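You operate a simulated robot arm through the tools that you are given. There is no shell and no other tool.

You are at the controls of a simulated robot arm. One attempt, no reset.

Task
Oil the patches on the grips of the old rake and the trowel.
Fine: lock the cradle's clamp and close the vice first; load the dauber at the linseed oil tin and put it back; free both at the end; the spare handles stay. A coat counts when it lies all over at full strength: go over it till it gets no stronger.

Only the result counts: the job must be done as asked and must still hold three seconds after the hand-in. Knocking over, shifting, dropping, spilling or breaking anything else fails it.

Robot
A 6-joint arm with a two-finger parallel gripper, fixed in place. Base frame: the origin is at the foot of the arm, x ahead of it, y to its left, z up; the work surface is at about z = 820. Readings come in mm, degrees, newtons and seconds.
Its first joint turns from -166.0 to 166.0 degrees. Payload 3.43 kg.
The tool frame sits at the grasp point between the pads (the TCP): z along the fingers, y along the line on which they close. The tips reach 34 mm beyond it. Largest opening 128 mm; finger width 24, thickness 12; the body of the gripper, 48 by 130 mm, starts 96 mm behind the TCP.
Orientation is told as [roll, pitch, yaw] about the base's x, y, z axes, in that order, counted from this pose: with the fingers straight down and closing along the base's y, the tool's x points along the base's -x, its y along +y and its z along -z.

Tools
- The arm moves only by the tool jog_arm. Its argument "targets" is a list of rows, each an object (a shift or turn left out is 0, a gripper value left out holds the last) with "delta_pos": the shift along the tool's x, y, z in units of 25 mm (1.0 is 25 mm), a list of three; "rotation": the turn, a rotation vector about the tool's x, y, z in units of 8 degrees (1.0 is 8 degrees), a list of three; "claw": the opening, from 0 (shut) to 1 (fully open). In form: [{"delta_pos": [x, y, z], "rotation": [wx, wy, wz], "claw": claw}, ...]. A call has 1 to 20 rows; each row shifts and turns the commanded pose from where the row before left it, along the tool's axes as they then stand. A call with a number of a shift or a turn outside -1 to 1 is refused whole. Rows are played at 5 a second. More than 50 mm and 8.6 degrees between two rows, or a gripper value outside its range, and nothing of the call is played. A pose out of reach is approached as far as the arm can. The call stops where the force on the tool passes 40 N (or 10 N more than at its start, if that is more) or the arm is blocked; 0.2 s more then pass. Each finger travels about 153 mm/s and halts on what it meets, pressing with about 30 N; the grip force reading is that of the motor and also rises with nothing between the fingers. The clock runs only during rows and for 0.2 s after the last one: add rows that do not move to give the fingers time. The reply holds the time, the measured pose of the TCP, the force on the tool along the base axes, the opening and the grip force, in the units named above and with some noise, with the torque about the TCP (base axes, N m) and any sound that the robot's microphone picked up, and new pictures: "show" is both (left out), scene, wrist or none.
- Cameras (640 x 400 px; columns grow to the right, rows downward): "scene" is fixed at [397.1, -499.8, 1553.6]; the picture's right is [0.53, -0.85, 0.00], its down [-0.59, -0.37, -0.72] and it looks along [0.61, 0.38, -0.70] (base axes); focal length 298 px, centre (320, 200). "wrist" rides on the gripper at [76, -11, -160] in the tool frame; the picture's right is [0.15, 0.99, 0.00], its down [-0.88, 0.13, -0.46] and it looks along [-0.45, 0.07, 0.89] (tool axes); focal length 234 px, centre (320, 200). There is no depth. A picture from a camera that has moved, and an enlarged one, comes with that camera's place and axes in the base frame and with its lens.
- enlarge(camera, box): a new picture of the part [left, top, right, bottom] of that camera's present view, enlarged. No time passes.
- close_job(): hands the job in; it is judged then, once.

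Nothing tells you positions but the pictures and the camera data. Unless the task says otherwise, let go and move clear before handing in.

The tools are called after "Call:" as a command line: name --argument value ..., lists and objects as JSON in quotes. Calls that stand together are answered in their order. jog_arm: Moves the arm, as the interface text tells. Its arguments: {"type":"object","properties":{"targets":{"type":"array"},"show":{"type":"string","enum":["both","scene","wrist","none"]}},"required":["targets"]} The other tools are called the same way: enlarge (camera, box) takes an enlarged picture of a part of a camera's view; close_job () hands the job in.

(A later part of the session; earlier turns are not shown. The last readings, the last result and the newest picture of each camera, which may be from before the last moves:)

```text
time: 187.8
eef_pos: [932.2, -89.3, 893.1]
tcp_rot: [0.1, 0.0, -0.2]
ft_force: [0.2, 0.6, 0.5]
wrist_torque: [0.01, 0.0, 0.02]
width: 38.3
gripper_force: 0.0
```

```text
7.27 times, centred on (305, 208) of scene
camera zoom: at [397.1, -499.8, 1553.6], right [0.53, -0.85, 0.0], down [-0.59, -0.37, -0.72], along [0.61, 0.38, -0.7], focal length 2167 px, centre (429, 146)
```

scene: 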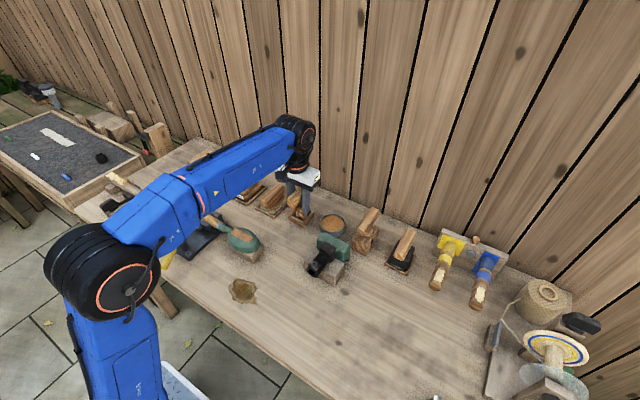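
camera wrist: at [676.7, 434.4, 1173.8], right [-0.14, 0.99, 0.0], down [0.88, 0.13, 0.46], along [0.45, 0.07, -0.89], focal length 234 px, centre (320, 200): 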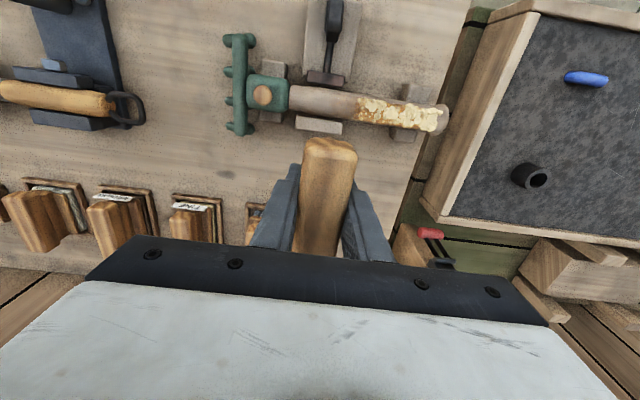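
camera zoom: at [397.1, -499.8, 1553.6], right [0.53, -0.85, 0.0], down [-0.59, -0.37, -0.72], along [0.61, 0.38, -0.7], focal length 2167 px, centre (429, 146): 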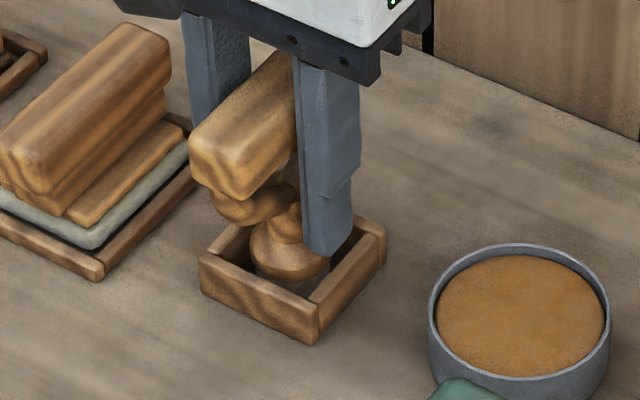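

Call:
jog_arm --targets '[{"delta_pos": [0, 0, 0.06]}, {"delta_pos": [0, 0, 0.06]}, {}]' --show "none"

Call:
jog_arm --targets '[{"delta_pos": [0, 0, 0.05]}, {}]' --show "scene"

Call:
enlarge --camera "scene" --box '[285, 190, 325, 230]'

```text
time: 188.6
eef_pos: [930.4, -89.4, 890.0]
tcp_rot: [0.0, -0.1, -0.1]
ft_force: [0.2, -0.2, -0.3]
wrist_torque: [0.01, 0.01, 0.0]
width: 38.5
gripper_force: 0.0
```

```text
time: 189.2
eef_pos: [931.1, -87.8, 887.4]
tcp_rot: [0.0, -0.1, -0.1]
ft_force: [-0.6, 0.8, 0.3]
wrist_torque: [0.0, 0.04, 0.01]
width: 38.3
gripper_force: 0.1
```

scene: 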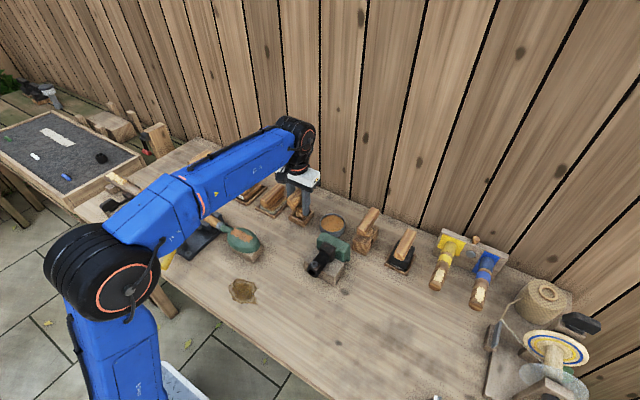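

```text
10.00 times, centred on (305, 210) of scene
camera zoom: at [397.1, -499.8, 1553.6], right [0.53, -0.85, 0.0], down [-0.59, -0.37, -0.72], along [0.61, 0.38, -0.7], focal length 2979 px, centre (470, 100)
```

zoom: 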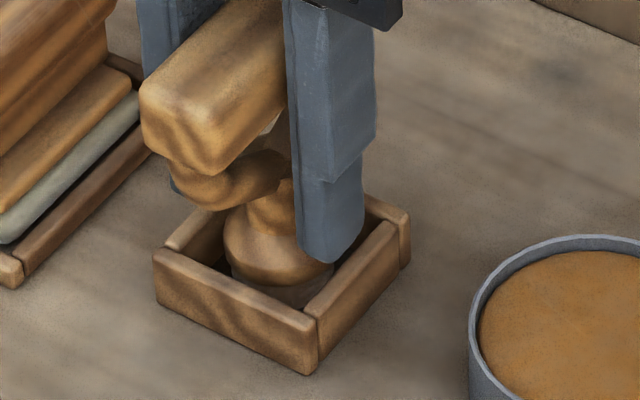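

Tips are at z ≈ 853, just above the head's flange. Closing here and checking the width.

Call:
jog_arm --targets '[{"claw": 0.24}, {"claw": 0.12}, {}, {}]' --show "scene"

Call:
enlarge --camera "scene" --box '[285, 190, 325, 230]'

```text
time: 190.2
eef_pos: [931.0, -88.4, 887.5]
tcp_rot: [0.0, -0.1, -0.1]
ft_force: [-0.4, 0.2, -0.5]
wrist_torque: [0.01, 0.02, -0.03]
width: 29.4
gripper_force: 29.4
```

scene: 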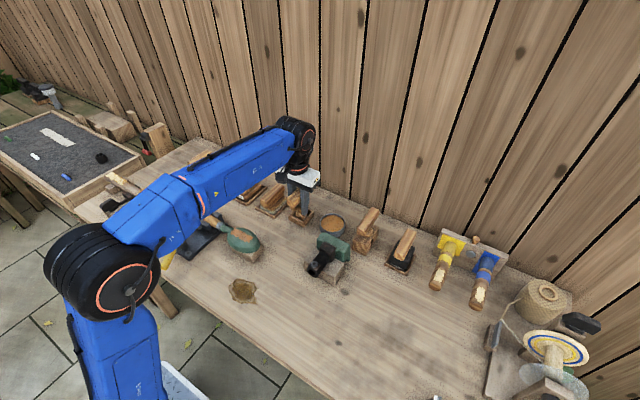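

```text
10.00 times, centred on (305, 210) of scene
camera zoom: at [397.1, -499.8, 1553.6], right [0.53, -0.85, 0.0], down [-0.59, -0.37, -0.72], along [0.61, 0.38, -0.7], focal length 2979 px, centre (470, 100)
```

zoom: 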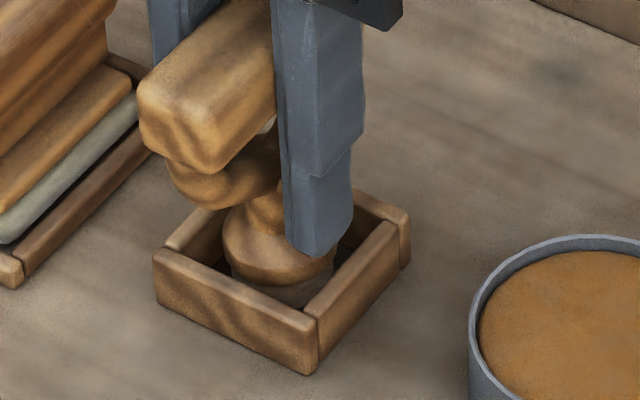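

Grip is secure at 29.4 mm. Lifting and giving the pad one quick fresh dip before returning to the rake.

Call:
jog_arm --targets '[{"delta_pos": [0, 0, -0.4]}, {"delta_pos": [0, 0, -0.8]}, {"delta_pos": [0, 0, -0.8]}, {"delta_pos": [0, 0, -0.5]}, {"delta_pos": [-0.092, -0.885, 0]}, {"delta_pos": [-0.092, -0.885, 0]}, {"delta_pos": [-0.092, -0.885, 0]}, {"delta_pos": [-0.092, -0.885, 0]}, {"delta_pos": [-0.092, -0.885, 0]}, {}, {"delta_pos": [0, 0, 0.5]}, {"delta_pos": [0, 0, 0.4]}, {"delta_pos": [0, 0, 0.2]}, {}]' --show "scene"

Call:
enlarge --camera "scene" --box '[310, 190, 360, 245]'

```text
time: 193.2
eef_pos: [941.8, -199.5, 924.1]
tcp_rot: [0.1, -0.1, -0.2]
ft_force: [0.1, -0.5, -1.2]
wrist_torque: [-0.03, -0.01, 0.01]
width: 29.4
gripper_force: 30.3
```

scene: 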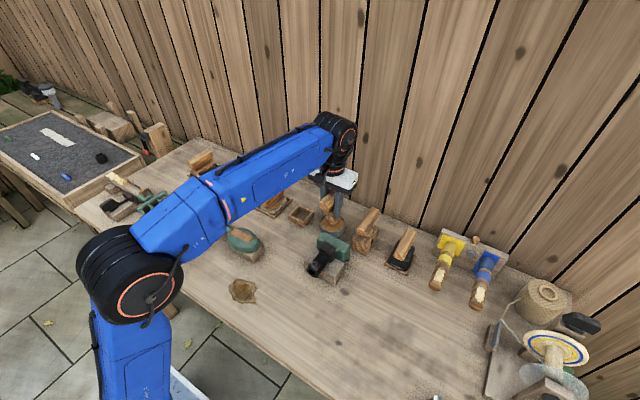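

```text
7.27 times, centred on (335, 218) of scene
camera zoom: at [397.1, -499.8, 1553.6], right [0.53, -0.85, 0.0], down [-0.59, -0.37, -0.72], along [0.61, 0.38, -0.7], focal length 2167 px, centre (211, 73)
```

zoom: 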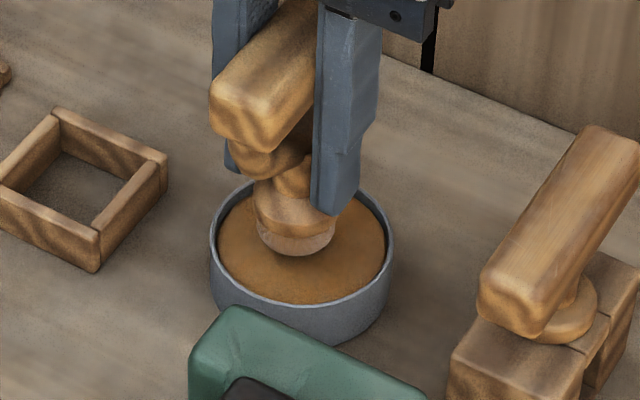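

Call:
jog_arm --targets '[{"delta_pos": [0, 0, 0.15]}, {"delta_pos": [0, 0, 0.12]}, {"delta_pos": [0, 0, 0.04]}, {}]' --show "none"

Call:
jog_arm --targets '[{"delta_pos": [0, 0, 0.04]}, {}]' --show "none"

Call:
jog_arm --targets '[{"delta_pos": [0, 0, 0.04]}, {}]' --show "none"

```text
time: 194.2
eef_pos: [943.9, -198.2, 915.9]
tcp_rot: [0.0, -0.1, -0.1]
ft_force: [0.0, -0.4, -0.8]
wrist_torque: [-0.01, 0.01, -0.03]
width: 29.6
gripper_force: 30.3
```

```text
time: 194.8
eef_pos: [943.2, -198.0, 914.4]
tcp_rot: [0.0, -0.2, -0.1]
ft_force: [0.1, 0.9, -1.7]
wrist_torque: [0.0, -0.01, 0.0]
width: 29.3
gripper_force: 29.5
```

```text
time: 195.4
eef_pos: [943.6, -197.7, 913.3]
tcp_rot: [0.0, -0.2, -0.1]
ft_force: [-1.2, 2.2, 4.0]
wrist_torque: [0.15, 0.08, -0.01]
width: 29.6
gripper_force: 30.0
```

Contact with the oil. I'll press a bit more to seat the finger tips on the dauber's head, and hold to load.

Call:
jog_arm --targets '[{"delta_pos": [0, 0, 0.03]}, {}, {}, {}, {}, {}]' --show "none"

Call:
jog_arm --targets '[{"delta_pos": [0, 0, 0.03]}, {}, {}, {}, {}]' --show "none"

```text
time: 196.8
eef_pos: [942.4, -198.9, 913.3]
tcp_rot: [0.0, -0.2, -0.2]
ft_force: [5.0, 2.4, 15.5]
wrist_torque: [0.02, -0.29, 0.01]
width: 29.7
gripper_force: 30.1
```

```text
time: 198.0
eef_pos: [943.3, -198.6, 912.8]
tcp_rot: [-0.1, -0.2, -0.1]
ft_force: [0.3, 1.7, 26.7]
wrist_torque: [0.01, 0.1, 0.01]
width: 29.6
gripper_force: 29.7
```

Held at 27 N without slipping. Lifting and carrying back to the rake's far end.

Call:
jog_arm --targets '[{"delta_pos": [0, 0, -0.6]}, {"delta_pos": [0, 0, -1]}, {"delta_pos": [0, 0, -1]}, {"delta_pos": [0, 0, -1]}, {"delta_pos": [0, 0, -1]}, {"delta_pos": [0, 0, -0.6]}, {"delta_pos": [0.307, 0.967, 0]}, {"delta_pos": [0.307, 0.967, 0]}, {"delta_pos": [0.307, 0.967, 0]}, {"delta_pos": [0.307, 0.967, 0]}, {"delta_pos": [0.307, 0.967, 0]}, {"delta_pos": [0.307, 0.967, 0]}, {"delta_pos": [0.307, 0.967, 0]}, {"delta_pos": [0.307, 0.967, 0]}, {"delta_pos": [0.307, 0.967, 0]}, {"delta_pos": [0.307, 0.967, 0]}, {"delta_pos": [0.307, 0.967, 0]}, {"delta_pos": [0.307, 0.967, 0]}, {"delta_pos": [0.307, 0.967, 0]}, {"delta_pos": [0.307, 0.967, 0]}]' --show "none"

Call:
jog_arm --targets '[{"delta_pos": [0.307, 0.967, 0]}, {"delta_pos": [0.307, 0.967, 0]}, {"delta_pos": [0.307, 0.967, 0]}, {"delta_pos": [0.307, 0.967, 0]}, {"delta_pos": [0.307, 0.967, 0]}, {"delta_pos": [0.307, 0.967, 0]}, {"delta_pos": [0.307, 0.967, 0]}, {"delta_pos": [0.307, 0.967, 0]}, {"delta_pos": [0.307, 0.967, 0]}, {"delta_pos": [0.307, 0.967, 0]}, {"delta_pos": [0.307, 0.967, 0]}, {"delta_pos": [0.307, 0.967, 0]}, {"delta_pos": [0.307, 0.967, 0]}, {"delta_pos": [0.307, 0.967, 0]}, {"delta_pos": [0.307, 0.967, 0]}, {"delta_pos": [0.307, 0.967, 0]}, {"delta_pos": [0.307, 0.967, 0]}, {"delta_pos": [0.307, 0.967, 0]}, {}]' --show "scene"

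Call:
enlarge --camera "scene" --box '[90, 120, 160, 200]'

```text
time: 202.2
eef_pos: [835.0, 139.2, 1041.4]
tcp_rot: [0.0, -0.2, -0.2]
ft_force: [0.5, 0.7, -0.7]
wrist_torque: [0.02, 0.01, -0.01]
width: 29.3
gripper_force: 30.3
```

```text
time: 206.2
eef_pos: [696.9, 577.0, 1041.0]
tcp_rot: [-0.1, -0.1, -0.1]
ft_force: [-0.8, -0.9, -0.7]
wrist_torque: [-0.01, 0.0, 0.03]
width: 29.7
gripper_force: 29.8
```

scene: 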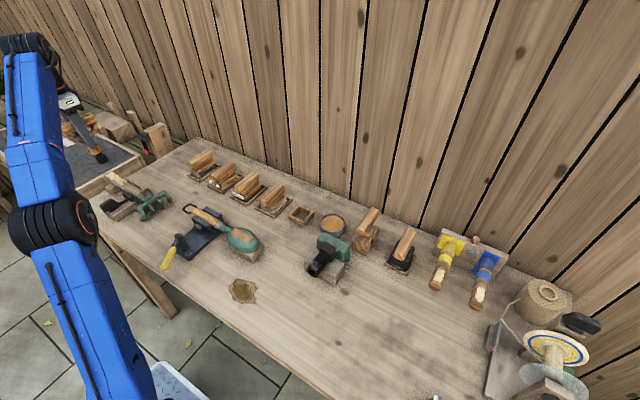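

```text
5.00 times, centred on (125, 160) of scene
camera zoom: at [397.1, -499.8, 1553.6], right [0.53, -0.85, 0.0], down [-0.59, -0.37, -0.72], along [0.61, 0.38, -0.7], focal length 1490 px, centre (1295, 400)
```

zoom: 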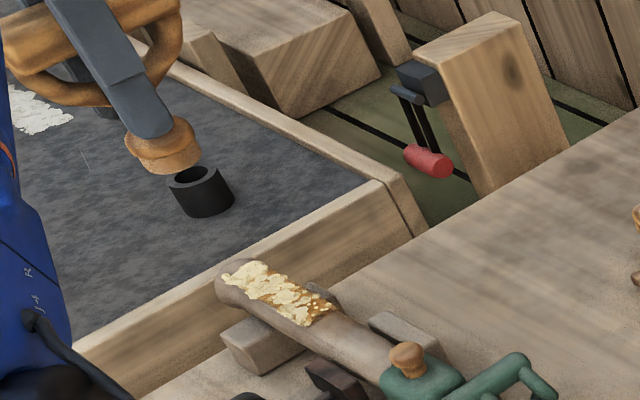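

Let me look at the patch's current state before adding more.

Call:
enlarge --camera "scene" --box '[108, 164, 143, 192]'

Call:
jog_arm --targets '[{"delta_pos": [0, 0, 1]}, {"delta_pos": [0, 0, 1]}, {"delta_pos": [0, 0, 0.8]}, {"delta_pos": [0, 0, 0.3]}, {"delta_pos": [0, 0, 0.16]}, {}]' --show "none"

```text
14.29 times, centred on (126, 178) of scene
camera zoom: at [397.1, -499.8, 1553.6], right [0.53, -0.85, 0.0], down [-0.59, -0.37, -0.72], along [0.61, 0.38, -0.7], focal length 4256 px, centre (3099, 514)
```

zoom: 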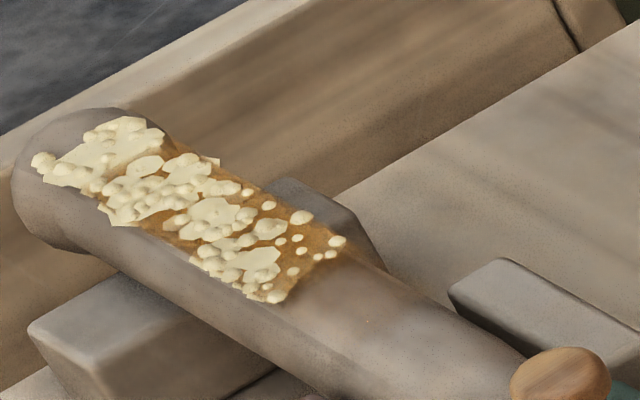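

```text
time: 207.6
eef_pos: [697.2, 575.6, 958.5]
tcp_rot: [0.1, -0.3, 0.0]
ft_force: [-0.5, -0.4, -1.4]
wrist_torque: [-0.02, 0.02, -0.02]
width: 29.7
gripper_force: 30.3
```

Call:
jog_arm --targets '[{"delta_pos": [0, 0, 0.08]}, {"delta_pos": [0, 0, 0.06]}, {}]' --show "none"

Call:
jog_arm --targets '[{"delta_pos": [0, 0, 0.05]}, {}]' --show "none"

Call:
jog_arm --targets '[{"delta_pos": [0, 0, 0.05]}, {}]' --show "none"

```text
time: 208.4
eef_pos: [698.0, 576.7, 956.7]
tcp_rot: [0.0, -0.3, -0.1]
ft_force: [0.9, -0.3, -0.7]
wrist_torque: [0.01, 0.03, -0.01]
width: 29.5
gripper_force: 29.8
```

```text
time: 209.0
eef_pos: [697.7, 575.4, 955.0]
tcp_rot: [-0.1, 0.0, -0.2]
ft_force: [-0.1, -0.2, -0.9]
wrist_torque: [0.02, -0.01, 0.02]
width: 29.4
gripper_force: 30.7
```

```text
time: 209.6
eef_pos: [697.3, 575.8, 953.5]
tcp_rot: [0.0, -0.1, -0.1]
ft_force: [0.2, 1.2, -1.2]
wrist_torque: [-0.01, 0.04, -0.02]
width: 29.3
gripper_force: 30.0
```

Call:
jog_arm --targets '[{"delta_pos": [0, 0, 0.05]}, {}]' --show "none"

Call:
jog_arm --targets '[{"delta_pos": [0, 0, 0.05]}, {}]' --show "none"

Call:
jog_arm --targets '[{"delta_pos": [0, 0, 0.05]}, {}]' --show "scene"

Call:
enlarge --camera "scene" --box '[95, 150, 145, 195]'

```text
time: 210.2
eef_pos: [696.9, 575.2, 952.6]
tcp_rot: [0.0, -0.1, -0.2]
ft_force: [-0.6, 0.5, -1.3]
wrist_torque: [0.01, 0.02, 0.0]
width: 29.5
gripper_force: 29.4
```

```text
time: 210.8
eef_pos: [698.0, 575.4, 951.3]
tcp_rot: [-0.1, -0.2, -0.2]
ft_force: [0.6, 0.2, -0.8]
wrist_torque: [-0.01, -0.03, -0.04]
width: 29.4
gripper_force: 29.7
```

```text
time: 211.4
eef_pos: [697.2, 574.9, 951.2]
tcp_rot: [0.0, -0.1, -0.1]
ft_force: [-0.1, 0.0, -1.5]
wrist_torque: [0.0, 0.03, 0.01]
width: 29.7
gripper_force: 29.6
```

scene: 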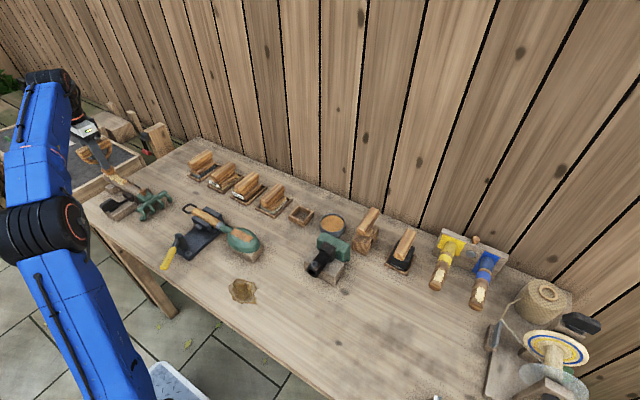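

```text
8.89 times, centred on (120, 172) of scene
camera zoom: at [397.1, -499.8, 1553.6], right [0.53, -0.85, 0.0], down [-0.59, -0.37, -0.72], along [0.61, 0.38, -0.7], focal length 2648 px, centre (2098, 444)
```

zoom: 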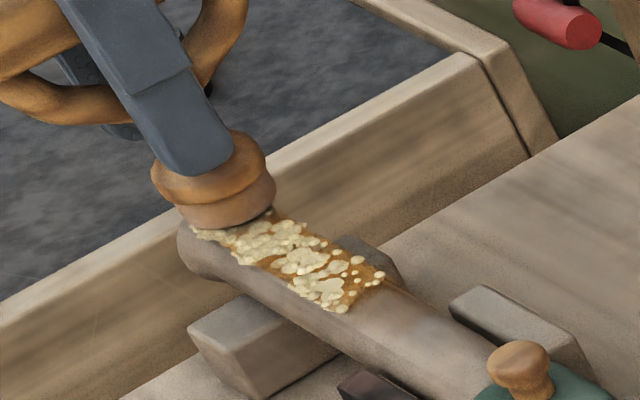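

Call:
jog_arm --targets '[{"delta_pos": [0, 0, 0.05]}, {}]' --show "none"

Call:
jog_arm --targets '[{"delta_pos": [0, 0, 0.05]}, {}]' --show "none"

Call:
jog_arm --targets '[{"delta_pos": [0, 0, 0.05]}, {}]' --show "none"

```text
time: 212.0
eef_pos: [697.2, 575.3, 948.7]
tcp_rot: [-0.1, -0.1, -0.2]
ft_force: [-0.8, -0.1, -1.7]
wrist_torque: [0.03, 0.02, 0.0]
width: 29.4
gripper_force: 29.5
```

```text
time: 212.6
eef_pos: [696.4, 576.7, 948.3]
tcp_rot: [-0.1, -0.2, -0.1]
ft_force: [0.2, 0.0, 0.1]
wrist_torque: [0.01, 0.01, 0.01]
width: 29.5
gripper_force: 30.1
```

```text
time: 213.2
eef_pos: [697.0, 575.4, 947.5]
tcp_rot: [0.2, -0.2, -0.1]
ft_force: [6.1, 3.2, 17.0]
wrist_torque: [0.13, -0.25, 0.0]
width: 29.9
gripper_force: 29.4
```

Contact at 17 N over the far end. Rubbing back and forth there.

Call:
jog_arm --targets '[{"delta_pos": [0, 0.15, 0]}, {"delta_pos": [0, 0.15, 0]}, {"delta_pos": [0, 0.15, 0]}, {"delta_pos": [0, 0.15, 0]}, {"delta_pos": [0, -0.15, 0]}, {"delta_pos": [0, -0.15, 0]}, {"delta_pos": [0, -0.15, 0]}, {"delta_pos": [0, -0.15, 0]}, {"delta_pos": [0, -0.15, 0]}, {"delta_pos": [0, -0.15, 0]}, {"delta_pos": [0, -0.15, 0]}, {"delta_pos": [0, -0.15, 0]}]' --show "scene"

Call:
enlarge --camera "scene" --box '[108, 164, 143, 192]'

```text
time: 215.8
eef_pos: [697.5, 560.7, 946.0]
tcp_rot: [0.0, -0.2, 0.0]
ft_force: [-0.4, 6.7, 16.5]
wrist_torque: [0.24, 0.02, 0.01]
width: 29.4
gripper_force: 29.6
```

scene: 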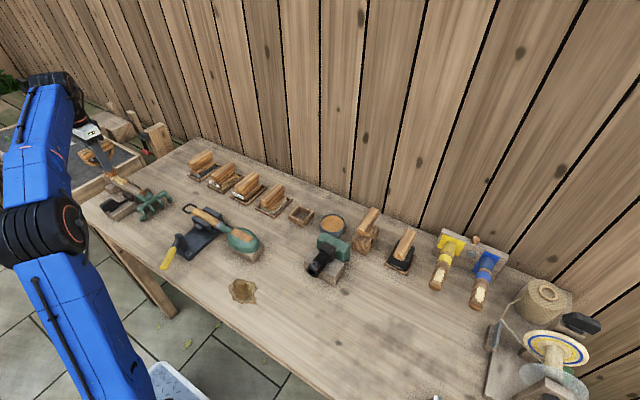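

```text
14.29 times, centred on (126, 178) of scene
camera zoom: at [397.1, -499.8, 1553.6], right [0.53, -0.85, 0.0], down [-0.59, -0.37, -0.72], along [0.61, 0.38, -0.7], focal length 4256 px, centre (3099, 514)
```

zoom: 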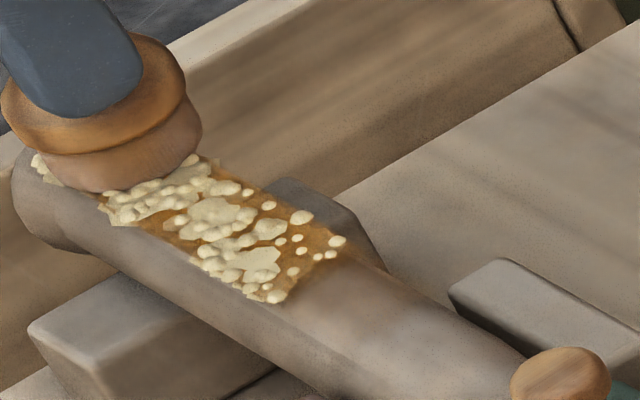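

Call:
jog_arm --targets '[{"delta_pos": [0, 0.2, 0]}, {"delta_pos": [0, 0.2, 0]}, {"delta_pos": [0, 0.2, 0]}, {"delta_pos": [0, 0.2, 0]}, {"delta_pos": [0, 0.2, 0]}, {"delta_pos": [0, 0.2, 0]}, {"delta_pos": [0, 0.2, 0]}, {"delta_pos": [0, 0.2, 0]}]' --show "none"

Call:
enlarge --camera "scene" --box '[100, 160, 143, 195]'

```text
time: 217.6
eef_pos: [697.5, 599.1, 946.2]
tcp_rot: [-0.1, -0.1, -0.1]
ft_force: [0.8, -0.7, -1.0]
wrist_torque: [-0.02, 0.0, 0.01]
width: 29.7
gripper_force: 29.9
```

```text
11.43 times, centred on (122, 178) of scene
camera zoom: at [397.1, -499.8, 1553.6], right [0.53, -0.85, 0.0], down [-0.59, -0.37, -0.72], along [0.61, 0.38, -0.7], focal length 3405 px, centre (2589, 457)
```

zoom: 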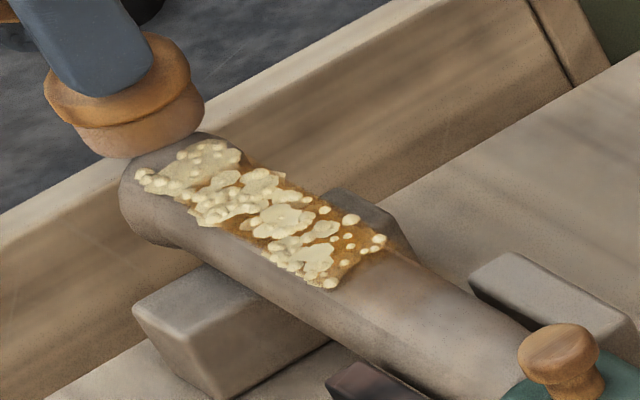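

Call:
enlarge --camera "scene" --box '[110, 168, 134, 188]'

```text
16.00 times, centred on (122, 178) of scene
camera zoom: at [397.1, -499.8, 1553.6], right [0.53, -0.85, 0.0], down [-0.59, -0.37, -0.72], along [0.61, 0.38, -0.7], focal length 4766 px, centre (3488, 552)
```

zoom: 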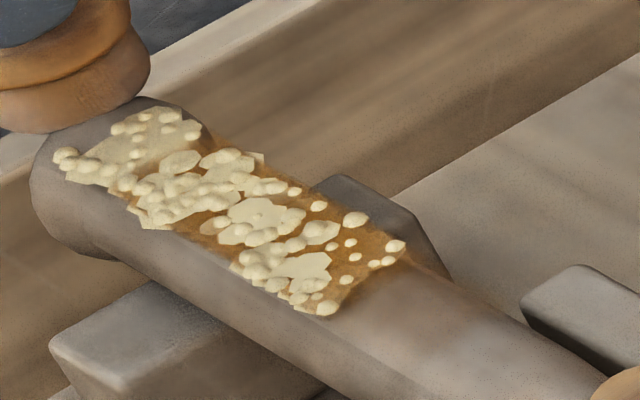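

The far end is now starting to tint, so it just needs more rubbing. Continuing with repeated strokes there.

Call:
jog_arm --targets '[{"delta_pos": [0, -0.25, 0]}, {"delta_pos": [0, -0.25, 0]}, {"delta_pos": [0, -0.25, 0]}, {"delta_pos": [0, -0.25, 0]}, {"delta_pos": [0, -0.25, 0]}, {"delta_pos": [0, -0.25, 0]}, {"delta_pos": [0, 0.25, 0]}, {"delta_pos": [0, 0.25, 0]}, {"delta_pos": [0, 0.25, 0]}, {"delta_pos": [0, 0.25, 0]}, {"delta_pos": [0, 0.25, 0]}, {"delta_pos": [0, -0.25, 0]}, {"delta_pos": [0, -0.25, 0]}, {"delta_pos": [0, -0.25, 0]}, {"delta_pos": [0, -0.25, 0]}, {"delta_pos": [0, 0.25, 0]}, {"delta_pos": [0, 0.25, 0]}, {"delta_pos": [0, 0.25, 0]}, {"delta_pos": [0, 0.25, 0]}]' --show "none"

Call:
jog_arm --targets '[{"delta_pos": [0, -0.2, 0]}, {"delta_pos": [0, -0.2, 0]}, {"delta_pos": [0, -0.2, 0]}]' --show "none"

```text
time: 221.6
eef_pos: [696.4, 596.0, 947.4]
tcp_rot: [-0.1, -0.1, -0.1]
ft_force: [-0.7, 0.4, -0.4]
wrist_torque: [-0.02, 0.02, 0.03]
width: 29.4
gripper_force: 29.5
```

```text
time: 222.4
eef_pos: [698.0, 579.6, 946.9]
tcp_rot: [0.1, -0.2, -0.1]
ft_force: [-0.9, -0.3, -0.6]
wrist_torque: [-0.03, -0.02, -0.02]
width: 29.6
gripper_force: 29.9
```

Call:
jog_arm --targets '[{"delta_pos": [0, -0.1, 0.04]}, {}]' --show "none"

Call:
jog_arm --targets '[{"delta_pos": [0, 0, 0.04]}, {}]' --show "none"

Call:
jog_arm --targets '[{"delta_pos": [0, 0, 0.04]}, {}]' --show "none"

```text
time: 223.0
eef_pos: [696.9, 576.8, 945.9]
tcp_rot: [0.0, -0.2, -0.1]
ft_force: [0.6, 0.0, -0.8]
wrist_torque: [0.0, 0.0, 0.02]
width: 29.5
gripper_force: 29.8
```

```text
time: 223.6
eef_pos: [695.6, 576.4, 946.9]
tcp_rot: [0.0, -0.3, -0.1]
ft_force: [0.7, 1.6, 5.5]
wrist_torque: [0.06, -0.01, -0.03]
width: 29.7
gripper_force: 29.2
```

```text
time: 224.2
eef_pos: [696.6, 576.6, 946.7]
tcp_rot: [0.0, -0.3, 0.0]
ft_force: [-0.1, 3.6, 21.3]
wrist_torque: [0.06, 0.04, 0.01]
width: 29.6
gripper_force: 30.1
```

Contact 21 N; rubbing the far end again with slope-following strokes.

Call:
jog_arm --targets '[{"delta_pos": [0, -0.2, -0.004]}, {"delta_pos": [0, -0.2, -0.004]}, {"delta_pos": [0, -0.2, -0.004]}, {"delta_pos": [0, -0.2, -0.004]}, {"delta_pos": [0, 0.2, 0.004]}, {"delta_pos": [0, 0.2, 0.004]}, {"delta_pos": [0, 0.2, 0.004]}, {"delta_pos": [0, 0.2, 0.004]}, {"delta_pos": [0, 0.2, 0.004]}, {"delta_pos": [0, 0.2, 0.004]}, {"delta_pos": [0, -0.2, -0.004]}, {"delta_pos": [0, -0.2, -0.004]}, {"delta_pos": [0, -0.2, -0.004]}, {"delta_pos": [0, -0.2, -0.004]}, {"delta_pos": [0, -0.2, -0.004]}, {"delta_pos": [0, -0.2, -0.004]}, {"delta_pos": [0, 0.2, 0.004]}, {"delta_pos": [0, 0.2, 0.004]}, {"delta_pos": [0, 0.2, 0.004]}, {"delta_pos": [0, 0.2, 0.004]}]' --show "none"

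Call:
jog_arm --targets '[{"delta_pos": [0, 0.2, 0]}, {"delta_pos": [0, 0.2, 0]}, {"delta_pos": [0, 0.2, 0]}, {"delta_pos": [0, 0.2, 0]}, {"delta_pos": [0, 0.2, -0.1]}]' --show "none"

Call:
enlarge --camera "scene" --box '[110, 168, 134, 188]'

```text
time: 228.4
eef_pos: [697.4, 578.5, 942.9]
tcp_rot: [0.0, -0.3, -0.1]
ft_force: [0.5, -0.3, -0.7]
wrist_torque: [-0.05, 0.02, 0.0]
width: 29.7
gripper_force: 30.0
```

```text
time: 229.6
eef_pos: [697.1, 601.8, 945.3]
tcp_rot: [0.0, -0.2, 0.0]
ft_force: [-0.9, 0.1, -0.8]
wrist_torque: [-0.02, 0.01, 0.0]
width: 29.7
gripper_force: 29.2
```

```text
16.00 times, centred on (122, 178) of scene
camera zoom: at [397.1, -499.8, 1553.6], right [0.53, -0.85, 0.0], down [-0.59, -0.37, -0.72], along [0.61, 0.38, -0.7], focal length 4766 px, centre (3488, 552)
```

zoom: 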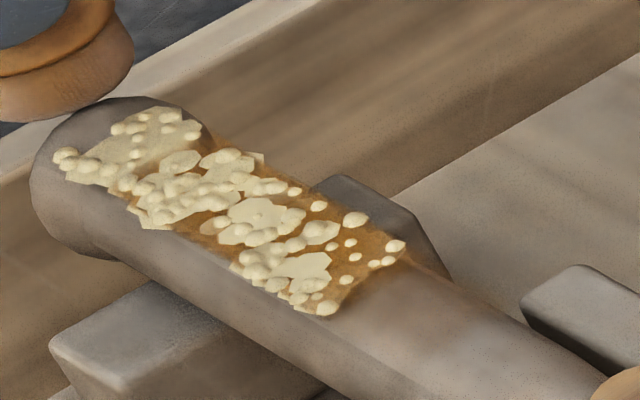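

Contact slipped away again — the dauber keeps sliding up in the grip. I'll press it down on the shaft until the finger tips bear firmly on its head.

Call:
jog_arm --targets '[{"delta_pos": [0, -0.5, 0]}, {"delta_pos": [0, -0.5, 0]}, {"delta_pos": [0, -0.5, 0.1]}, {"delta_pos": [0, 0, 0.08]}, {}]' --show "none"

Call:
jog_arm --targets '[{"delta_pos": [0, 0, 0.06]}, {"delta_pos": [0, 0, 0.06]}, {}]' --show "none"

Call:
jog_arm --targets '[{"delta_pos": [0, 0, 0.06]}, {"delta_pos": [0, 0, 0.06]}, {}]' --show "scene"

Call:
enlarge --camera "scene" --box '[95, 145, 145, 195]'

```text
time: 230.8
eef_pos: [697.2, 562.7, 942.4]
tcp_rot: [-0.1, -0.1, 0.0]
ft_force: [1.6, 1.8, 7.7]
wrist_torque: [0.0, -0.02, 0.03]
width: 29.5
gripper_force: 30.7
```

```text
time: 231.6
eef_pos: [696.9, 565.2, 942.7]
tcp_rot: [0.1, -0.2, -0.1]
ft_force: [0.8, -2.5, 30.4]
wrist_torque: [-0.09, -0.04, 0.02]
width: 29.8
gripper_force: 29.5
```

```text
time: 232.0
eef_pos: [697.0, 564.8, 941.8]
tcp_rot: [0.2, -0.4, -0.1]
ft_force: [-1.0, -1.8, 11.3]
wrist_torque: [-0.2, 0.12, 0.02]
width: 29.6
gripper_force: 29.8
stopped in row 2: the force on the tool passed its limit at 43 N (the readings are from after the stop); the commanded pose is now the measured one
```

scene: 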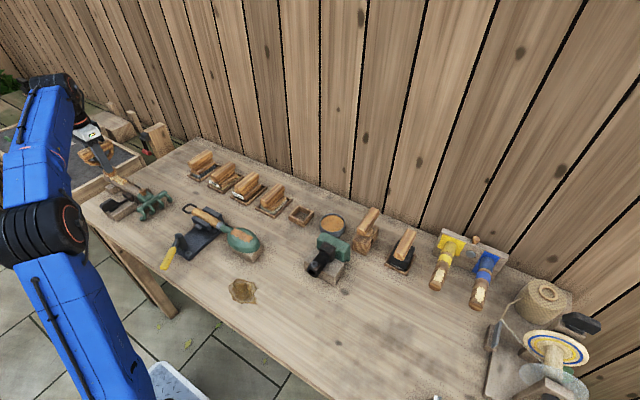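

```text
8.00 times, centred on (120, 170) of scene
camera zoom: at [397.1, -499.8, 1553.6], right [0.53, -0.85, 0.0], down [-0.59, -0.37, -0.72], along [0.61, 0.38, -0.7], focal length 2383 px, centre (1920, 440)
```

zoom: 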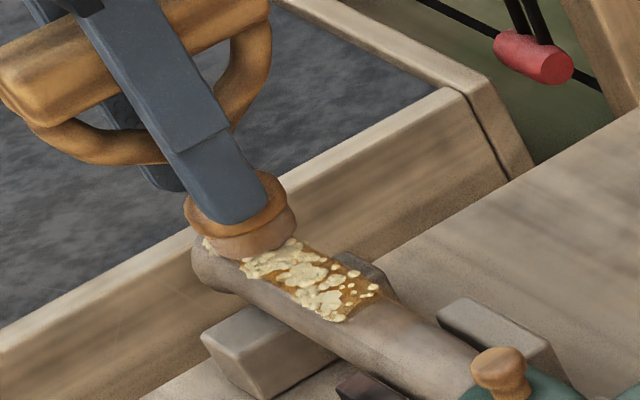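

The finger tips now bear positively on the head (force passed 43 N without sliding). Resuming far-end strokes at ~12 N.

Call:
jog_arm --targets '[{"delta_pos": [0, 0.2, 0.0034]}, {"delta_pos": [0, 0.2, 0.0034]}, {"delta_pos": [0, 0.2, 0.0034]}, {"delta_pos": [0, 0.2, 0.0034]}]' --show "none"

Call:
jog_arm --targets '[{"delta_pos": [0, -0.2, -0.0034]}, {"delta_pos": [0, -0.2, -0.0034]}, {"delta_pos": [0, -0.2, -0.0034]}, {"delta_pos": [0, -0.2, -0.0034]}, {"delta_pos": [0, -0.2, -0.0034]}, {"delta_pos": [0, -0.2, -0.0034]}, {"delta_pos": [0, -0.2, -0.0034]}]' --show "none"

```text
time: 233.0
eef_pos: [696.7, 584.5, 941.7]
tcp_rot: [0.2, -0.4, 0.0]
ft_force: [2.4, -10.7, 25.1]
wrist_torque: [-0.76, -0.09, 0.01]
width: 29.7
gripper_force: 30.1
```

```text
time: 234.6
eef_pos: [697.5, 548.1, 941.2]
tcp_rot: [0.1, -0.3, -0.1]
ft_force: [2.3, 6.3, 16.1]
wrist_torque: [0.28, -0.01, 0.02]
width: 29.5
gripper_force: 29.9
```

Good steady contact both ways. More cycles over the far end.

Call:
jog_arm --targets '[{"delta_pos": [0, 0.25, 0.004]}, {"delta_pos": [0, 0.25, 0.004]}, {"delta_pos": [0, 0.25, 0.004]}, {"delta_pos": [0, 0.25, 0.004]}, {"delta_pos": [0, 0.25, 0.004]}, {"delta_pos": [0, 0.25, 0.004]}, {"delta_pos": [0, -0.25, -0.004]}, {"delta_pos": [0, -0.25, -0.004]}, {"delta_pos": [0, -0.25, -0.004]}, {"delta_pos": [0, -0.25, -0.004]}, {"delta_pos": [0, -0.25, -0.004]}, {"delta_pos": [0, -0.25, -0.004]}, {"delta_pos": [0, 0.25, 0.004]}, {"delta_pos": [0, 0.25, 0.004]}, {"delta_pos": [0, 0.25, 0.004]}, {"delta_pos": [0, 0.25, 0.004]}, {"delta_pos": [0, 0.25, 0.004]}, {"delta_pos": [0, 0.25, 0.004]}]' --show "none"

Call:
enlarge --camera "scene" --box '[108, 164, 138, 188]'

```text
time: 238.4
eef_pos: [696.9, 586.9, 941.4]
tcp_rot: [0.0, -0.3, -0.1]
ft_force: [1.9, -7.8, 14.0]
wrist_torque: [-0.63, -0.1, 0.04]
width: 29.5
gripper_force: 30.5
```

```text
16.00 times, centred on (123, 176) of scene
camera zoom: at [397.1, -499.8, 1553.6], right [0.53, -0.85, 0.0], down [-0.59, -0.37, -0.72], along [0.61, 0.38, -0.7], focal length 4766 px, centre (3472, 584)
```

zoom: 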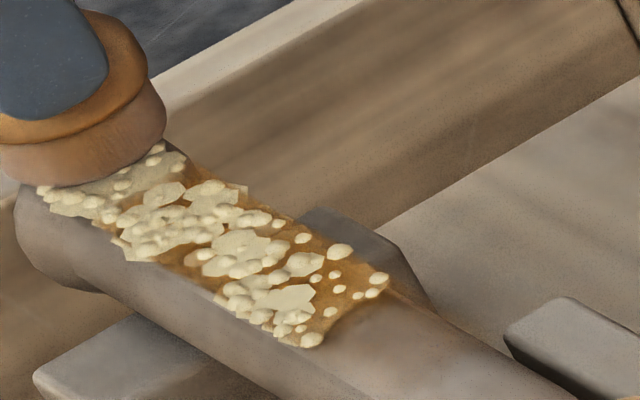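

Call:
jog_arm --targets '[{"delta_pos": [0, -0.25, -0.004]}, {"delta_pos": [0, -0.25, -0.004]}, {"delta_pos": [0, -0.25, -0.004]}, {"delta_pos": [0, -0.25, -0.004]}, {"delta_pos": [0, -0.25, -0.004]}, {"delta_pos": [0, 0, -0.8]}, {"delta_pos": [-0.4, -0.6, -0.8]}, {"delta_pos": [-0.4, -0.9, -0.8]}, {"delta_pos": [-0.4, -0.9, -0.2]}, {"delta_pos": [-0.4, -0.9, 0]}, {"delta_pos": [-0.4, -0.9, 0]}, {"delta_pos": [-0.2, -0.5, 0]}, {}]' --show "wrist"

Call:
enlarge --camera "wrist" --box '[340, 60, 480, 160]'

Call:
enlarge --camera "scene" --box '[108, 164, 138, 188]'

```text
time: 241.2
eef_pos: [751.3, 438.2, 1005.0]
tcp_rot: [0.2, -0.4, -0.2]
ft_force: [-0.2, -0.3, -0.9]
wrist_torque: [0.01, 0.03, 0.01]
width: 29.4
gripper_force: 30.3
camera wrist: at [676.2, 427.5, 1163.7], right [-0.14, 0.99, 0.0], down [0.88, 0.13, 0.46], along [0.46, 0.07, -0.89], focal length 234 px, centre (320, 200)
```

wrist: 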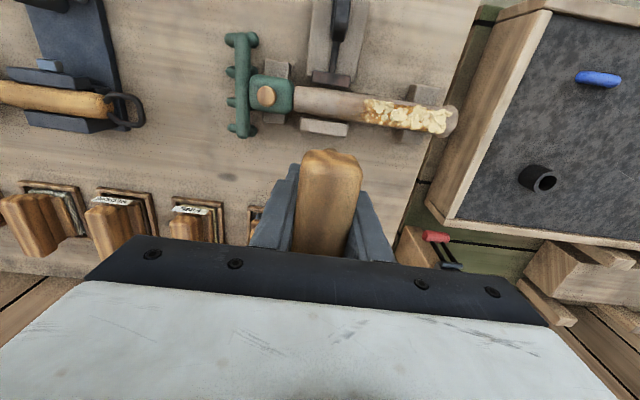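

```text
4.00 times, centred on (410, 110) of wrist
camera zoom: at [676.2, 427.5, 1163.7], right [-0.14, 0.99, 0.0], down [0.88, 0.13, 0.46], along [0.46, 0.07, -0.89], focal length 937 px, centre (-40, 560)
```

zoom: 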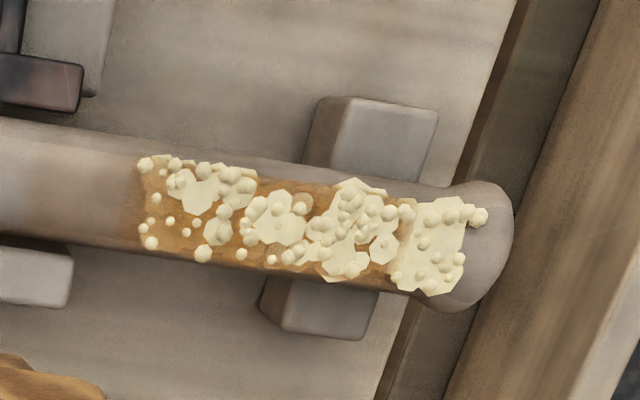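

```text
16.00 times, centred on (123, 176) of scene
camera zoom: at [397.1, -499.8, 1553.6], right [0.53, -0.85, 0.0], down [-0.59, -0.37, -0.72], along [0.61, 0.38, -0.7], focal length 4766 px, centre (3472, 584)
```

zoom: 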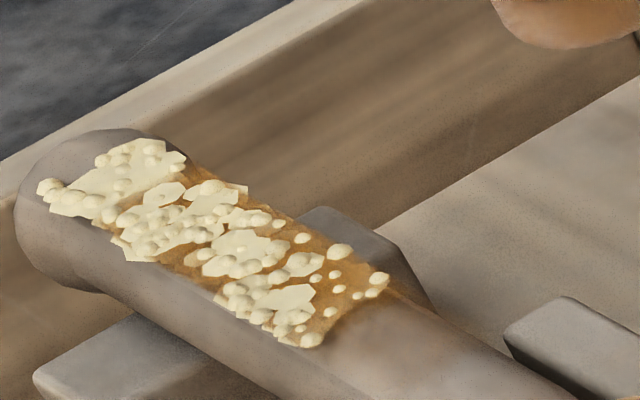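

Call:
enlarge --camera "wrist" --box '[405, 95, 460, 135]'

Call:
enlarge --camera "wrist" --box '[360, 90, 415, 130]'

```text
10.00 times, centred on (432, 115) of wrist
camera zoom: at [676.2, 427.5, 1163.7], right [-0.14, 0.99, 0.0], down [0.88, 0.13, 0.46], along [0.46, 0.07, -0.89], focal length 2342 px, centre (-805, 1050)
```

zoom: 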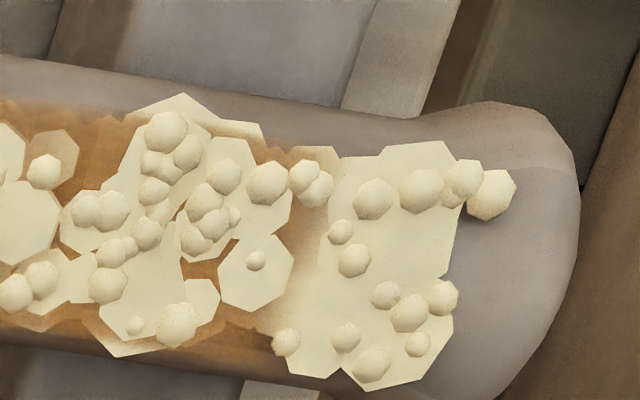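

```text
10.00 times, centred on (388, 110) of wrist
camera zoom: at [676.2, 427.5, 1163.7], right [-0.14, 0.99, 0.0], down [0.88, 0.13, 0.46], along [0.46, 0.07, -0.89], focal length 2342 px, centre (-355, 1100)
```

zoom: 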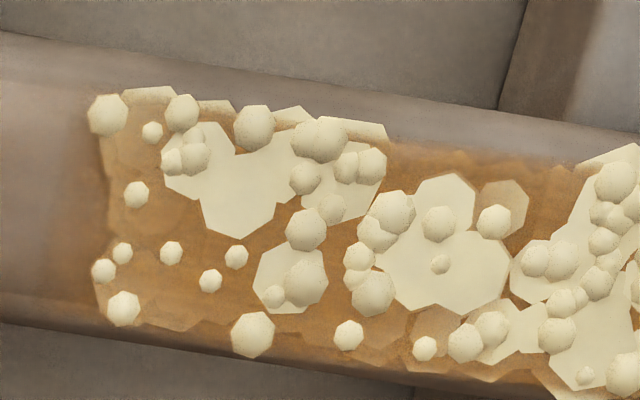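

The film stops at y ≈ 560, where the shaft narrows into a neck before its knob — the flat pad bridges it. I'll tilt the dauber ~15° so its rim reaches into the neck.

Call:
jog_arm --targets '[{"delta_pos": [0.358, 0.865, 0]}, {"delta_pos": [0.358, 0.865, 0]}, {"delta_pos": [0.358, 0.865, 0]}, {"delta_pos": [0.358, 0.865, 0]}, {"delta_pos": [0.358, 0.865, 0]}, {"delta_pos": [0.358, 0.865, 0]}, {"rotation": [0.94, 0, 0]}, {"rotation": [0.94, 0, 0]}, {"delta_pos": [0, 0.19, 0.7]}, {"delta_pos": [0, 0.19, 0.7]}, {"delta_pos": [0, 0.1, 0.4]}, {}]' --show "scene"

Call:
enlarge --camera "scene" --box '[90, 145, 145, 195]'

```text
time: 243.5
eef_pos: [688.6, 549.9, 943.1]
tcp_rot: [-14.3, -0.7, -0.1]
ft_force: [-0.7, 0.7, 9.1]
wrist_torque: [0.07, -0.01, 0.05]
width: 29.5
gripper_force: 30.0
out of reach, approached as far as the arm can: row 8
stopped in row 11: the force on the tool passed its limit at 54 N (the readings are from after the stop); the commanded pose is now the measured one
```

scene: 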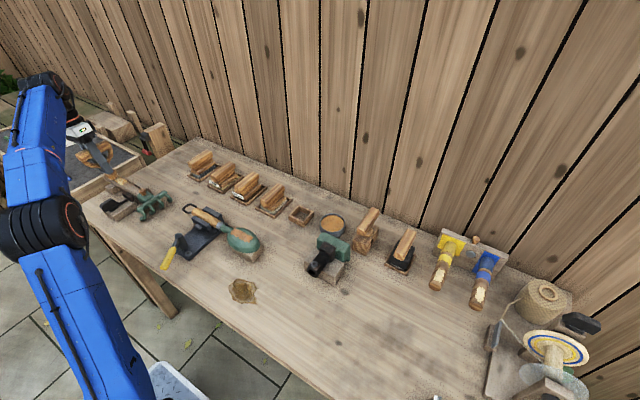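

```text
8.00 times, centred on (118, 170) of scene
camera zoom: at [397.1, -499.8, 1553.6], right [0.53, -0.85, 0.0], down [-0.59, -0.37, -0.72], along [0.61, 0.38, -0.7], focal length 2383 px, centre (1940, 440)
```

zoom: 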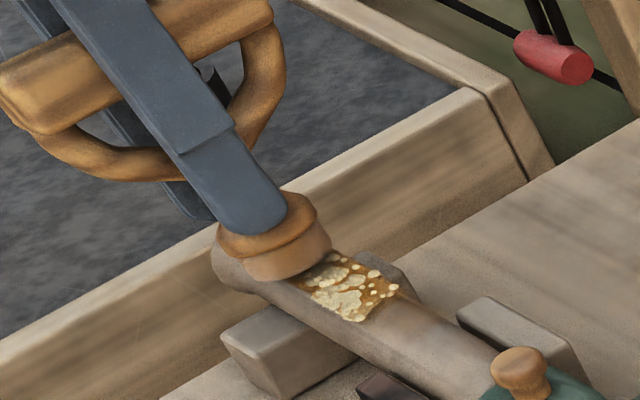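

Tilting outward is out of reach and bumped the shaft lightly. I'll lift off and tilt the opposite way (hand leaning toward the base), using the near rim instead.

Call:
jog_arm --targets '[{"delta_pos": [0, -0.17, -0.64]}, {"delta_pos": [0, -0.17, -0.64]}, {"delta_pos": [0, -0.17, -0.64]}, {"rotation": [-0.9, 0, 0]}, {"rotation": [-0.9, 0, 0]}, {}]' --show "scene"

Call:
enlarge --camera "scene" --box '[85, 150, 170, 225]'

```text
time: 244.9
eef_pos: [687.2, 545.7, 984.0]
tcp_rot: [0.0, -0.7, -0.1]
ft_force: [0.0, -0.3, -0.4]
wrist_torque: [-0.01, 0.01, 0.03]
width: 29.5
gripper_force: 29.8
out of reach, approached as far as the arm can: row 3
```

scene: 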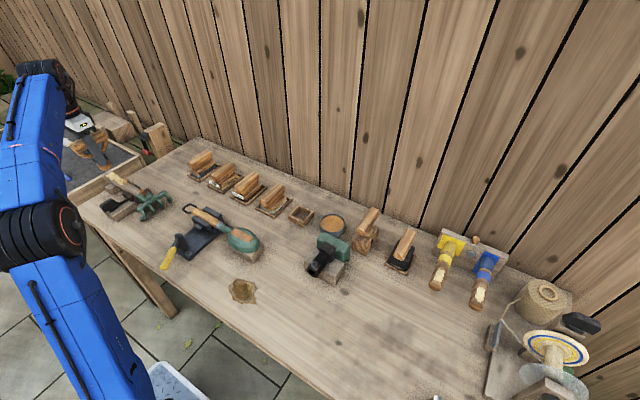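

```text
5.33 times, centred on (128, 188) of scene
camera zoom: at [397.1, -499.8, 1553.6], right [0.53, -0.85, 0.0], down [-0.59, -0.37, -0.72], along [0.61, 0.38, -0.7], focal length 1589 px, centre (1347, 267)
```

zoom: 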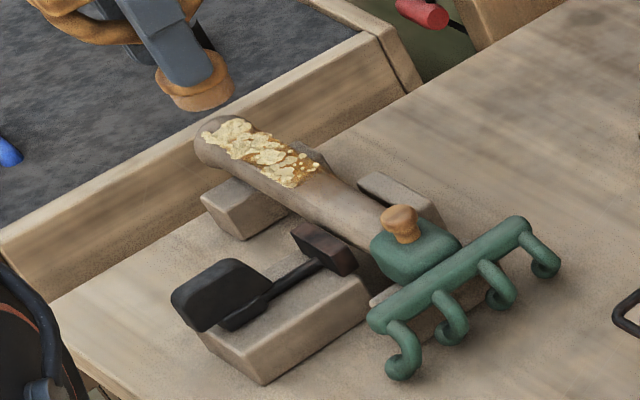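

The rake is undisturbed. Now tilting +15° the other way and positioning the rim above the neck.

Call:
jog_arm --targets '[{"rotation": [-0.94, 0.0875, 0]}, {"rotation": [-0.94, 0, 0]}, {"delta_pos": [-0.21, 0.5, 0.135]}, {"delta_pos": [-0.21, 0.5, 0.135]}, {}]' --show "scene"

Call:
enlarge --camera "scene" --box '[90, 135, 150, 195]'

```text
time: 246.1
eef_pos: [696.2, 571.5, 982.8]
tcp_rot: [14.9, -0.1, -0.1]
ft_force: [0.3, -0.3, -1.1]
wrist_torque: [-0.01, 0.03, 0.0]
width: 29.4
gripper_force: 30.1
```

scene: 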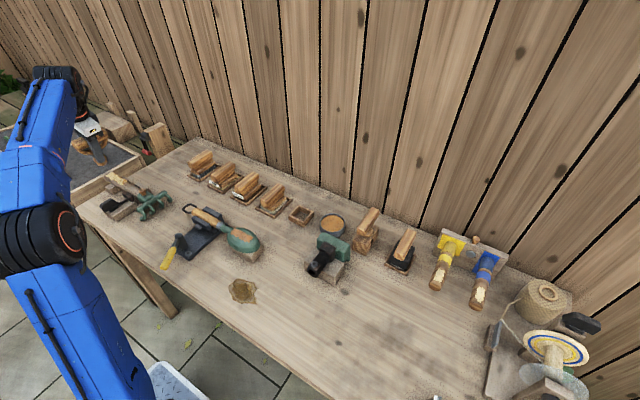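

```text
6.67 times, centred on (120, 165) of scene
camera zoom: at [397.1, -499.8, 1553.6], right [0.53, -0.85, 0.0], down [-0.59, -0.37, -0.72], along [0.61, 0.38, -0.7], focal length 1986 px, centre (1653, 433)
```

zoom: 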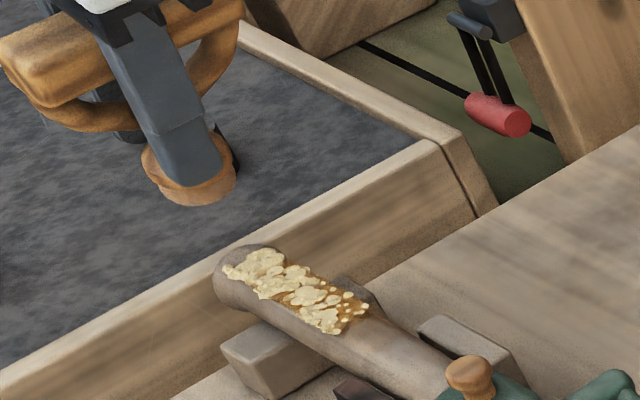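

Call:
jog_arm --targets '[{"delta_pos": [0, -0.15, 0.56]}, {"delta_pos": [0, -0.15, 0.56]}, {"delta_pos": [0, -0.06, 0.23]}, {}]' --show "none"

Call:
jog_arm --targets '[{"delta_pos": [0, -0.0155, 0.058]}, {"delta_pos": [0, -0.0155, 0.058]}, {}]' --show "scene"

Call:
enlarge --camera "scene" --box '[95, 150, 145, 195]'

```text
time: 247.1
eef_pos: [697.0, 570.6, 948.0]
tcp_rot: [15.0, 0.0, 0.0]
ft_force: [0.8, -0.8, -1.0]
wrist_torque: [0.01, 0.0, 0.0]
width: 29.5
gripper_force: 30.1
```

```text
time: 247.9
eef_pos: [696.5, 570.1, 944.9]
tcp_rot: [15.0, -0.1, 0.0]
ft_force: [0.0, 0.4, -1.0]
wrist_torque: [0.01, 0.04, 0.01]
width: 29.6
gripper_force: 29.8
```

scene: 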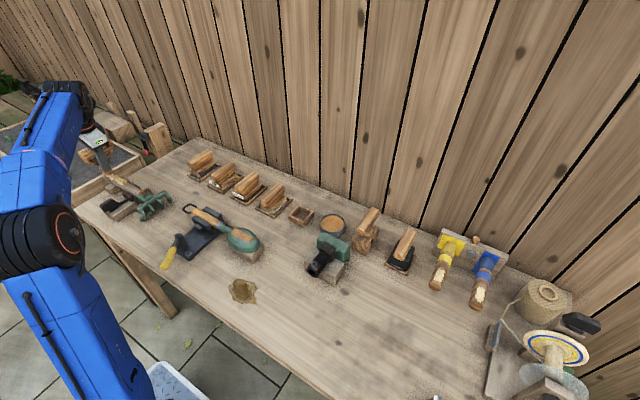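

```text
8.89 times, centred on (120, 172) of scene
camera zoom: at [397.1, -499.8, 1553.6], right [0.53, -0.85, 0.0], down [-0.59, -0.37, -0.72], along [0.61, 0.38, -0.7], focal length 2648 px, centre (2098, 444)
```

zoom: 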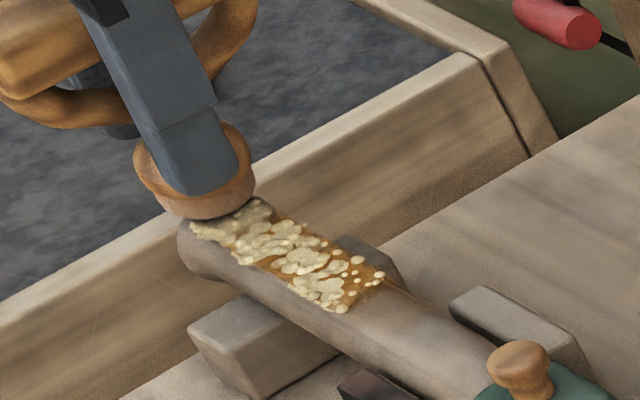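

Call:
jog_arm --targets '[{"delta_pos": [0, -0.0104, 0.0386]}, {"delta_pos": [0, -0.0104, 0.0386]}, {}]' --show "none"

Call:
jog_arm --targets '[{"delta_pos": [0, -0.0104, 0.0386]}, {"delta_pos": [0, -0.0104, 0.0386]}, {}]' --show "none"

Call:
jog_arm --targets '[{"delta_pos": [0, -0.0104, 0.0386]}, {}]' --show "none"

```text
time: 248.7
eef_pos: [696.1, 569.2, 943.4]
tcp_rot: [15.0, 0.1, 0.1]
ft_force: [0.5, -0.2, 0.7]
wrist_torque: [-0.03, -0.03, 0.01]
width: 29.5
gripper_force: 29.8
```

```text
time: 249.5
eef_pos: [695.9, 569.7, 944.1]
tcp_rot: [15.2, -0.2, 0.1]
ft_force: [-0.1, -0.8, 22.5]
wrist_torque: [-0.06, -0.07, -0.01]
width: 29.5
gripper_force: 29.5
```

```text
time: 250.1
eef_pos: [695.4, 569.5, 942.9]
tcp_rot: [15.2, 0.0, 0.0]
ft_force: [1.5, 2.9, 39.1]
wrist_torque: [0.19, -0.36, 0.0]
width: 29.5
gripper_force: 29.9
```

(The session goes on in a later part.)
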